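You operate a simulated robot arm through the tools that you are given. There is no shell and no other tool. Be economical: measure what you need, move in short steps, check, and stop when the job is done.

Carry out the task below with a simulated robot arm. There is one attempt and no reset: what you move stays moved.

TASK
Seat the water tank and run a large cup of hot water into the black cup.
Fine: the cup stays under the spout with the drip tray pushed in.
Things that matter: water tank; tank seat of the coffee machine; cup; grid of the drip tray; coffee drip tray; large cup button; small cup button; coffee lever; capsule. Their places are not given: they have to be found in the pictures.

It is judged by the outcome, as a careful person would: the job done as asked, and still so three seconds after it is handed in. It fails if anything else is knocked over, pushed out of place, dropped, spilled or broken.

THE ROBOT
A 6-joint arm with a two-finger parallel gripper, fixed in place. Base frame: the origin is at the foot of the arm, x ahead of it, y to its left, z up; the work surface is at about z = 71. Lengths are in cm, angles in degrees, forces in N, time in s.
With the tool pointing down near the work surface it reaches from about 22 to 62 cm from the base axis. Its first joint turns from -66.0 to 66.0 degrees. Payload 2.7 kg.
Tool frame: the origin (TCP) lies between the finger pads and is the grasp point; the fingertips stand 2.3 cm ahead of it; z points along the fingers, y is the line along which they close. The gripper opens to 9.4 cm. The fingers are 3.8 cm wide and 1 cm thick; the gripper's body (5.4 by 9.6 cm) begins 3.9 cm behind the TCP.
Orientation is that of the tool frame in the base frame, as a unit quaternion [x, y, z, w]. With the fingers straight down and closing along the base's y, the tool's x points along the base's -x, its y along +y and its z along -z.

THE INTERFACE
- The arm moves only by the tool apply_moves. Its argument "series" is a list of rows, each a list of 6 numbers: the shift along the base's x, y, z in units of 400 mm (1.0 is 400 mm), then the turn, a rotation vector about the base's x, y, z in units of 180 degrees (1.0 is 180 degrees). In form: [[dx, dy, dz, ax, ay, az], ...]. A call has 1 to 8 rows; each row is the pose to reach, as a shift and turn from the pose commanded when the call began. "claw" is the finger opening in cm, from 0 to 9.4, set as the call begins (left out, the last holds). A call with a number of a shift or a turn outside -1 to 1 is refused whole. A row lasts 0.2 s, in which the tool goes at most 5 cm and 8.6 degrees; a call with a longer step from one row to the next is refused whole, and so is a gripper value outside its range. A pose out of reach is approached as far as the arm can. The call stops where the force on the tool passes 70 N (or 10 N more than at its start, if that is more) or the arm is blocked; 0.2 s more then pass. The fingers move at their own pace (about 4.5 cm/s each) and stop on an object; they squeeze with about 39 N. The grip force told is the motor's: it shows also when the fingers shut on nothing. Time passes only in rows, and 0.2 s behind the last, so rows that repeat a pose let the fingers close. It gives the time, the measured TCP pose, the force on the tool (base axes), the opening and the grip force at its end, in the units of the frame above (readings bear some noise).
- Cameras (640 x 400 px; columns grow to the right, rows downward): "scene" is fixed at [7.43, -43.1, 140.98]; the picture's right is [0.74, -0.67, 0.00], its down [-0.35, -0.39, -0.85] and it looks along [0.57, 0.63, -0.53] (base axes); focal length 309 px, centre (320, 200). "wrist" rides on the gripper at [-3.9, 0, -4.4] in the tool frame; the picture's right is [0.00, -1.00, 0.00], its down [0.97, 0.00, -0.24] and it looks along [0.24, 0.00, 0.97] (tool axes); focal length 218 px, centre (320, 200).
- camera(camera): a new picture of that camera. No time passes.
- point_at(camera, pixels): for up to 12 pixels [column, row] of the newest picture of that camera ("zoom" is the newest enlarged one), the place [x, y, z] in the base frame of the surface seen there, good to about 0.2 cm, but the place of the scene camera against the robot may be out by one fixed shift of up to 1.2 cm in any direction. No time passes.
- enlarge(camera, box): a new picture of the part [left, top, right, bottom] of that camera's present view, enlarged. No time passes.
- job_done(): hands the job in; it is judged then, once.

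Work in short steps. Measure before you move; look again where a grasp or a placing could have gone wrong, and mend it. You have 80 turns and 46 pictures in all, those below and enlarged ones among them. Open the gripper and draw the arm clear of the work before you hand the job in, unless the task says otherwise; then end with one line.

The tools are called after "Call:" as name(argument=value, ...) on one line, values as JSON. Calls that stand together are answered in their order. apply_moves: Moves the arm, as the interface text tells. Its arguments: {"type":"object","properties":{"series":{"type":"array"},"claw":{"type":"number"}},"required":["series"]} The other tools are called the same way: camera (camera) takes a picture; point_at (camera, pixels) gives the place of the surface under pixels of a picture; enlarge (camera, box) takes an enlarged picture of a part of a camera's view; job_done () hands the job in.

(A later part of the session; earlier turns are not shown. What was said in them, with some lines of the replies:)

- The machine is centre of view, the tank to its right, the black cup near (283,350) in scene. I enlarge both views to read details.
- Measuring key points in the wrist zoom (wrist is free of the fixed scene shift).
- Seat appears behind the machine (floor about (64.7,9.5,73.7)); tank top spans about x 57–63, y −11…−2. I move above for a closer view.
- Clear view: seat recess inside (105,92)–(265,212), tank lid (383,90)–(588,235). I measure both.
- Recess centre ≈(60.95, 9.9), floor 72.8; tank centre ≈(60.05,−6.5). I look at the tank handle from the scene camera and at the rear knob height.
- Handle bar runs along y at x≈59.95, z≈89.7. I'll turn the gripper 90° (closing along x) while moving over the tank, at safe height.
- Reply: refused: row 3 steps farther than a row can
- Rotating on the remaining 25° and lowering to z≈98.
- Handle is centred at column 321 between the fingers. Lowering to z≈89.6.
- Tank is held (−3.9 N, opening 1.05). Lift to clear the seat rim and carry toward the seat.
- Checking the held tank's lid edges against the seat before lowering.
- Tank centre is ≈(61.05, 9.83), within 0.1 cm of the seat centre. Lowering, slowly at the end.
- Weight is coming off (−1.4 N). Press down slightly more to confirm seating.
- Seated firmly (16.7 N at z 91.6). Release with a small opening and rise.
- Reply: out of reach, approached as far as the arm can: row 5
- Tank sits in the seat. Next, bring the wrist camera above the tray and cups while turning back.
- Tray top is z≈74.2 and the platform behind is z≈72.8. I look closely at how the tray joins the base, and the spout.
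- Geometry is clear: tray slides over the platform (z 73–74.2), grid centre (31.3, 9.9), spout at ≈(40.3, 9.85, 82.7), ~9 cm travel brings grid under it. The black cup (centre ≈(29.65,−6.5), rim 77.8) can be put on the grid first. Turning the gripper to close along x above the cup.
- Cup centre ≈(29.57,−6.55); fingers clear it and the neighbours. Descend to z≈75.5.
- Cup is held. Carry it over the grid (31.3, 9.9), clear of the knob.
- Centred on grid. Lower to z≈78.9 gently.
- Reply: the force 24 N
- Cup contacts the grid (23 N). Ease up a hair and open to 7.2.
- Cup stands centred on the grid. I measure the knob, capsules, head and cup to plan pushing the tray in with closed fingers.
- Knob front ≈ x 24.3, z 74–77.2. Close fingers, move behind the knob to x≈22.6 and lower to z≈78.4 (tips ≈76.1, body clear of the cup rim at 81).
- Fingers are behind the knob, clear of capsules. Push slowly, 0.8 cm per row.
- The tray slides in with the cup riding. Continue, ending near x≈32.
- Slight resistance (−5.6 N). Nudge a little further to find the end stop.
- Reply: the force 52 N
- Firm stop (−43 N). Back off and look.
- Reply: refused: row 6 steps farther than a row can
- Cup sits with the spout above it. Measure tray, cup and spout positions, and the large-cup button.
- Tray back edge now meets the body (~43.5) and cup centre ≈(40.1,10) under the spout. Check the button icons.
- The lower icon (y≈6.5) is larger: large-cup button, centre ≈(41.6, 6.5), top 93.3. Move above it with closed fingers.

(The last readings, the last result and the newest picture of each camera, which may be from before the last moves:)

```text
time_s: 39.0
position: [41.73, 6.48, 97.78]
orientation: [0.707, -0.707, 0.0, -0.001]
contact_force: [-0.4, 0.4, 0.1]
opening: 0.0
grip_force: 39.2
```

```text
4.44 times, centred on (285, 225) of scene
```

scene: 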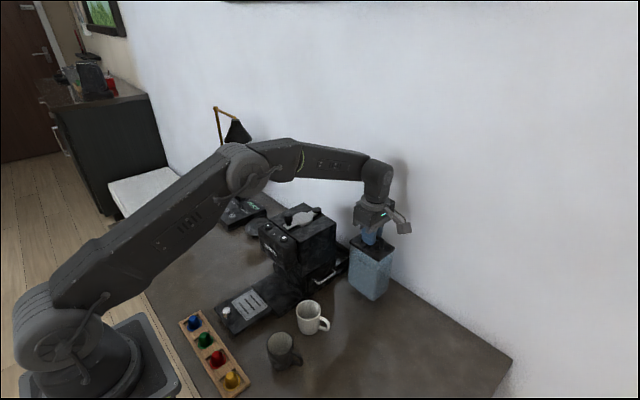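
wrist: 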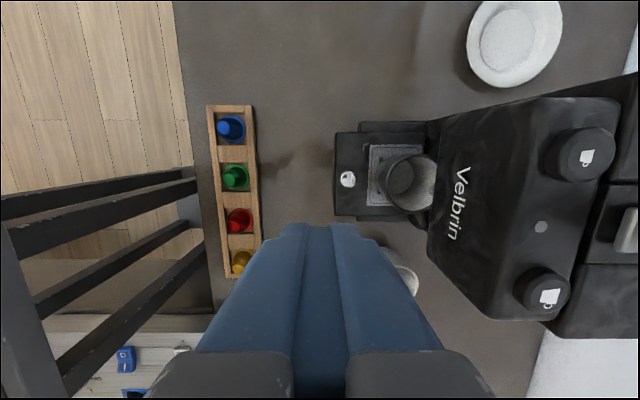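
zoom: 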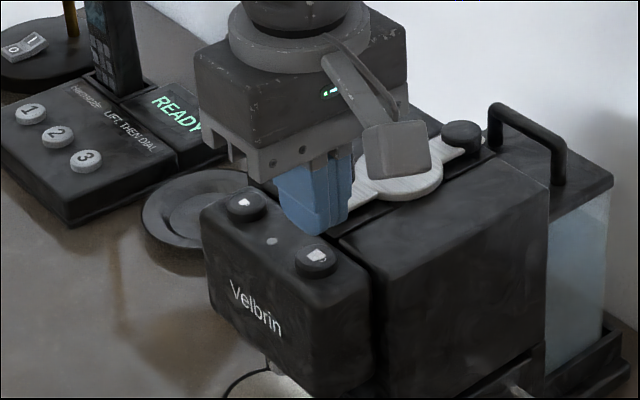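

Call:
point_at(camera="zoom", pixels=[[320, 228], [305, 220], [345, 215], [316, 256], [298, 258], [334, 262]])

```text
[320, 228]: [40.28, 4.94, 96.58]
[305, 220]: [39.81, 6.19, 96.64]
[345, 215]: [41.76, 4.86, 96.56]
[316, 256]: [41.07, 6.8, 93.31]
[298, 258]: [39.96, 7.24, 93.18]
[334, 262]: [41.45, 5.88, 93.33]
```

Alignment good in the common frame. Press down in small steps.

Call:
apply_moves(series=[[0, 0, -0.03, 0, 0, 0], [0, 0, -0.045, 0, 0, 0], [0, 0, -0.052, 0, 0, 0], [0, 0, -0.057, 0, 0, 0]])

```text
time_s: 40.0
position: [41.62, 6.55, 95.4]
orientation: [-0.707, 0.707, 0.0, 0.0]
contact_force: [-0.1, 0.1, 2.2]
opening: 0.0
grip_force: 39.1
```

Contact (2.2 N). A little further.

Call:
apply_moves(series=[[0, 0, -0.005, 0, 0, 0], [0, 0, -0.01, 0, 0, 0], [0, 0, -0.01, 0, 0, 0]])

```text
time_s: 40.8
position: [41.65, 6.6, 94.86]
orientation: [0.707, -0.707, 0.0, 0.0]
contact_force: [-4.5, 0.2, 12.2]
opening: 0.0
grip_force: 38.8
```

Button bottomed (12 N). Rise and check for water.

Call:
apply_moves(series=[[0, 0, 0.05, 0, 0, 0], [0, 0, 0.15, 0, 0, 0], [-0.08, 0, 0.2, 0, 0, 0], [-0.16, 0, 0.2, 0, 0, 0], [-0.26, 0, 0.2, 0, 0, 0]])

Call:
enlarge(camera="scene", box=[230, 190, 340, 320])

```text
time_s: 42.0
position: [31.3, 6.55, 102.9]
orientation: [0.707, -0.707, 0.0, 0.0]
contact_force: [-0.2, -0.2, 0.1]
opening: 0.0
grip_force: 39.2
```

```text
3.08 times, centred on (285, 255) of scene
```

zoom: 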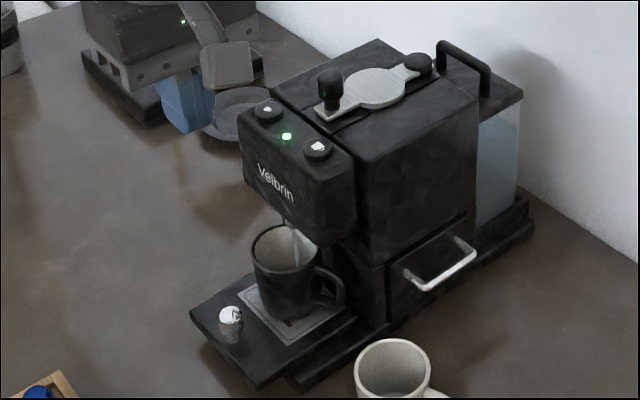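

The light is green and water runs into the cup. Draw the arm back, open the gripper and wait for the run to finish.

Call:
apply_moves(series=[[0, 0, 0.1, 0, 0, 0], [0, 0, 0.2, 0, 0, 0], [0, 0, 0.3, 0, 0, 0], [0, 0, 0.3, 0, 0, 0], [0, 0, 0.3, 0, 0, 0], [0, 0, 0.3, 0, 0, 0], [0, 0, 0.3, 0, 0, 0], [0, 0, 0.3, 0, 0, 0]], claw=6)

Call:
apply_moves(series=[[0, 0, 0, 0, 0, 0], [0, 0, 0, 0, 0, 0], [0, 0, 0, 0, 0, 0], [0, 0, 0, 0, 0, 0], [0, 0, 0, 0, 0, 0], [0, 0, 0, 0, 0, 0], [0, 0, 0, 0, 0, 0], [0, 0, 0, 0, 0, 0]])

Call:
apply_moves(series=[[0, 0, 0, 0, 0, 0], [0, 0, 0, 0, 0, 0], [0, 0, 0, 0, 0, 0], [0, 0, 0, 0, 0, 0], [0, 0, 0, 0, 0, 0], [0, 0, 0, 0, 0, 0], [0, 0, 0, 0, 0, 0], [0, 0, 0, 0, 0, 0]])

Call:
apply_moves(series=[[0, 0, 0, 0, 0, 0], [0, 0, 0, 0, 0, 0], [0, 0, 0, 0, 0, 0], [0, 0, 0, 0, 0, 0], [0, 0, 0, 0, 0, 0], [0, 0, 0, 0, 0, 0], [0, 0, 0, 0, 0, 0], [0, 0, 0, 0, 0, 0]])

Call:
enlarge(camera="scene", box=[230, 190, 340, 320])

```text
time_s: 43.8
position: [31.18, 6.43, 114.9]
orientation: [-0.707, 0.707, 0.0, 0.0]
contact_force: [0.1, -0.2, -0.4]
opening: 6.0
grip_force: 0.0
```

```text
time_s: 45.6
position: [31.15, 6.5, 114.79]
orientation: [0.708, -0.707, 0.001, 0.0]
contact_force: [-0.7, -0.3, 0.0]
opening: 5.98
grip_force: 0.0
```

```text
time_s: 47.4
position: [31.0, 6.49, 114.81]
orientation: [-0.707, 0.708, 0.0, -0.001]
contact_force: [0.3, 0.7, 0.0]
opening: 6.0
grip_force: 0.0
```

```text
time_s: 49.2
position: [31.13, 6.49, 114.79]
orientation: [-0.707, 0.707, 0.0, 0.0]
contact_force: [-0.8, -0.4, 0.1]
opening: 6.02
grip_force: 0.0
```

```text
3.08 times, centred on (285, 255) of scene
```

zoom: 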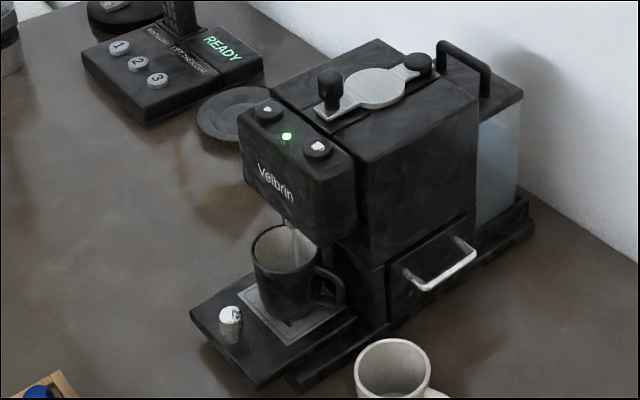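

Still running; keep waiting.

Call:
apply_moves(series=[[0, 0, 0, 0, 0, 0], [0, 0, 0, 0, 0, 0], [0, 0, 0, 0, 0, 0], [0, 0, 0, 0, 0, 0], [0, 0, 0, 0, 0, 0], [0, 0, 0, 0, 0, 0], [0, 0, 0, 0, 0, 0], [0, 0, 0, 0, 0, 0]])

Call:
apply_moves(series=[[0, 0, 0, 0, 0, 0], [0, 0, 0, 0, 0, 0], [0, 0, 0, 0, 0, 0], [0, 0, 0, 0, 0, 0], [0, 0, 0, 0, 0, 0], [0, 0, 0, 0, 0, 0], [0, 0, 0, 0, 0, 0], [0, 0, 0, 0, 0, 0]])

Call:
apply_moves(series=[[0, 0, 0, 0, 0, 0], [0, 0, 0, 0, 0, 0], [0, 0, 0, 0, 0, 0], [0, 0, 0, 0, 0, 0], [0, 0, 0, 0, 0, 0], [0, 0, 0, 0, 0, 0], [0, 0, 0, 0, 0, 0], [0, 0, 0, 0, 0, 0]])

Call:
apply_moves(series=[[0, 0, 0, 0, 0, 0], [0, 0, 0, 0, 0, 0], [0, 0, 0, 0, 0, 0], [0, 0, 0, 0, 0, 0], [0, 0, 0, 0, 0, 0], [0, 0, 0, 0, 0, 0], [0, 0, 0, 0, 0, 0], [0, 0, 0, 0, 0, 0]])

Call:
enlarge(camera="scene", box=[230, 190, 340, 320])

```text
time_s: 51.0
position: [31.02, 6.4, 114.87]
orientation: [0.707, -0.707, 0.0, 0.0]
contact_force: [-0.3, -0.4, 0.1]
opening: 6.0
grip_force: 0.2
```

```text
time_s: 52.8
position: [30.97, 6.44, 114.85]
orientation: [-0.707, 0.708, -0.001, 0.0]
contact_force: [0.6, -0.3, 0.1]
opening: 5.99
grip_force: 0.0
```

```text
time_s: 54.6
position: [31.07, 6.52, 114.83]
orientation: [-0.707, 0.708, 0.0, 0.0]
contact_force: [0.4, -0.5, 0.5]
opening: 5.98
grip_force: 0.0
```

```text
time_s: 56.4
position: [31.2, 6.52, 114.86]
orientation: [-0.707, 0.707, -0.001, 0.0]
contact_force: [0.5, -0.3, -0.8]
opening: 6.01
grip_force: 0.1
```

```text
3.08 times, centred on (285, 255) of scene
```

zoom: 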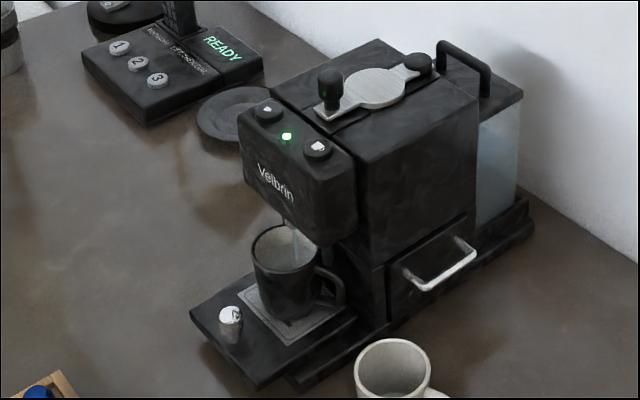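

Level is rising, still running. Wait more, checking against overflow.

Call:
apply_moves(series=[[0, 0, 0, 0, 0, 0], [0, 0, 0, 0, 0, 0], [0, 0, 0, 0, 0, 0], [0, 0, 0, 0, 0, 0], [0, 0, 0, 0, 0, 0], [0, 0, 0, 0, 0, 0], [0, 0, 0, 0, 0, 0], [0, 0, 0, 0, 0, 0]])

Call:
apply_moves(series=[[0, 0, 0, 0, 0, 0], [0, 0, 0, 0, 0, 0], [0, 0, 0, 0, 0, 0], [0, 0, 0, 0, 0, 0], [0, 0, 0, 0, 0, 0], [0, 0, 0, 0, 0, 0], [0, 0, 0, 0, 0, 0], [0, 0, 0, 0, 0, 0]])

Call:
apply_moves(series=[[0, 0, 0, 0, 0, 0], [0, 0, 0, 0, 0, 0], [0, 0, 0, 0, 0, 0], [0, 0, 0, 0, 0, 0], [0, 0, 0, 0, 0, 0], [0, 0, 0, 0, 0, 0], [0, 0, 0, 0, 0, 0], [0, 0, 0, 0, 0, 0]])

Call:
enlarge(camera="scene", box=[230, 190, 340, 320])

```text
time_s: 58.2
position: [31.04, 6.48, 114.78]
orientation: [0.707, -0.707, 0.001, 0.001]
contact_force: [-0.2, 0.1, 0.1]
opening: 6.02
grip_force: 0.1
```

```text
time_s: 60.0
position: [31.14, 6.47, 114.75]
orientation: [0.707, -0.707, -0.001, 0.0]
contact_force: [0.0, 0.0, 0.4]
opening: 6.01
grip_force: 0.1
```

```text
time_s: 61.8
position: [31.11, 6.46, 114.69]
orientation: [0.707, -0.707, -0.002, 0.0]
contact_force: [0.4, -0.7, 0.8]
opening: 6.0
grip_force: 0.1
```

```text
3.08 times, centred on (285, 255) of scene
```

zoom: 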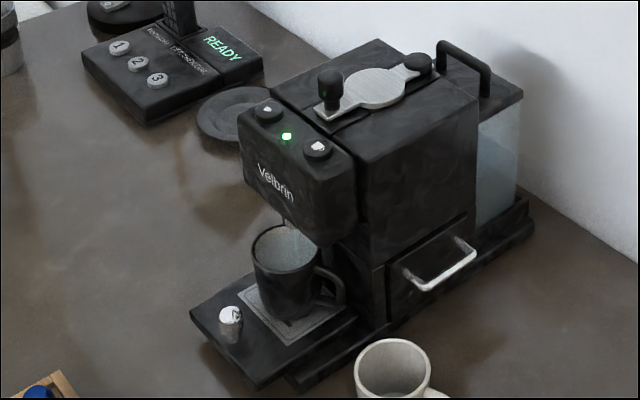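

Call:
point_at(camera="zoom", pixels=[[275, 243], [283, 250], [270, 250], [290, 225], [255, 250]])

Call:
apply_moves(series=[[0, 0, 0, 0, 0, 0], [0, 0, 0, 0, 0, 0], [0, 0, 0, 0, 0, 0], [0, 0, 0, 0, 0, 0], [0, 0, 0, 0, 0, 0], [0, 0, 0, 0, 0, 0], [0, 0, 0, 0, 0, 0], [0, 0, 0, 0, 0, 0]])

Call:
apply_moves(series=[[0, 0, 0, 0, 0, 0], [0, 0, 0, 0, 0, 0], [0, 0, 0, 0, 0, 0], [0, 0, 0, 0, 0, 0], [0, 0, 0, 0, 0, 0], [0, 0, 0, 0, 0, 0], [0, 0, 0, 0, 0, 0], [0, 0, 0, 0, 0, 0]])

Call:
enlarge(camera="scene", box=[250, 210, 310, 310])

```text
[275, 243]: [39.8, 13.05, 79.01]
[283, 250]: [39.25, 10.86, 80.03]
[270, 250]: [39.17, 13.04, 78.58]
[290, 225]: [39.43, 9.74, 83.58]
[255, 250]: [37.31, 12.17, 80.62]
```

```text
time_s: 63.6
position: [31.13, 6.36, 114.82]
orientation: [-0.707, 0.707, 0.0, 0.0]
contact_force: [-0.4, -0.1, 0.6]
opening: 6.0
grip_force: 0.1
```

```text
time_s: 65.4
position: [31.14, 6.46, 114.75]
orientation: [-0.707, 0.707, -0.001, -0.001]
contact_force: [0.2, -0.1, 0.1]
opening: 5.98
grip_force: 0.0
```

```text
4.00 times, centred on (280, 260) of scene
```

zoom: 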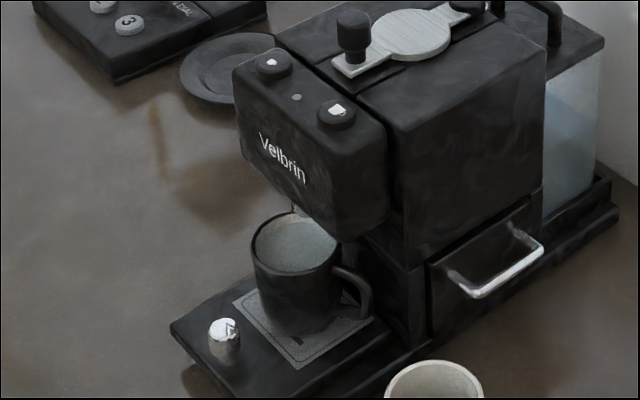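

The light is off, flow has stopped, and the cup is nearly full without overflow. One last whole-scene look.

Call:
camera(camera="scene")

```text
7 pictures are left
```

scene: 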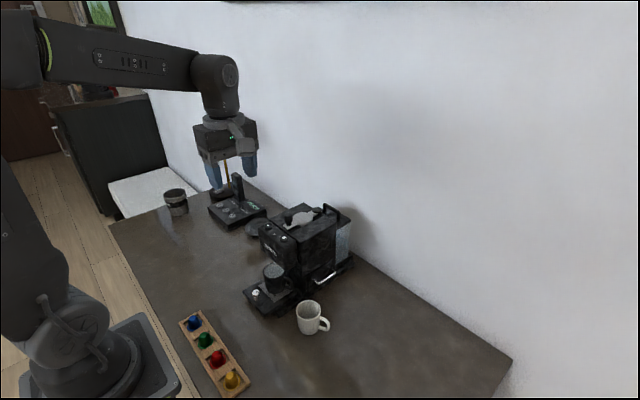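

All is in place, the gripper is open and the arm clear.

Call:
job_done()

```text
The job is handed in.
```

The water tank is seated, the drip tray is pushed in, and the black cup is under the spout holding a large cup of hot water; the machine stopped on its own with no overflow.
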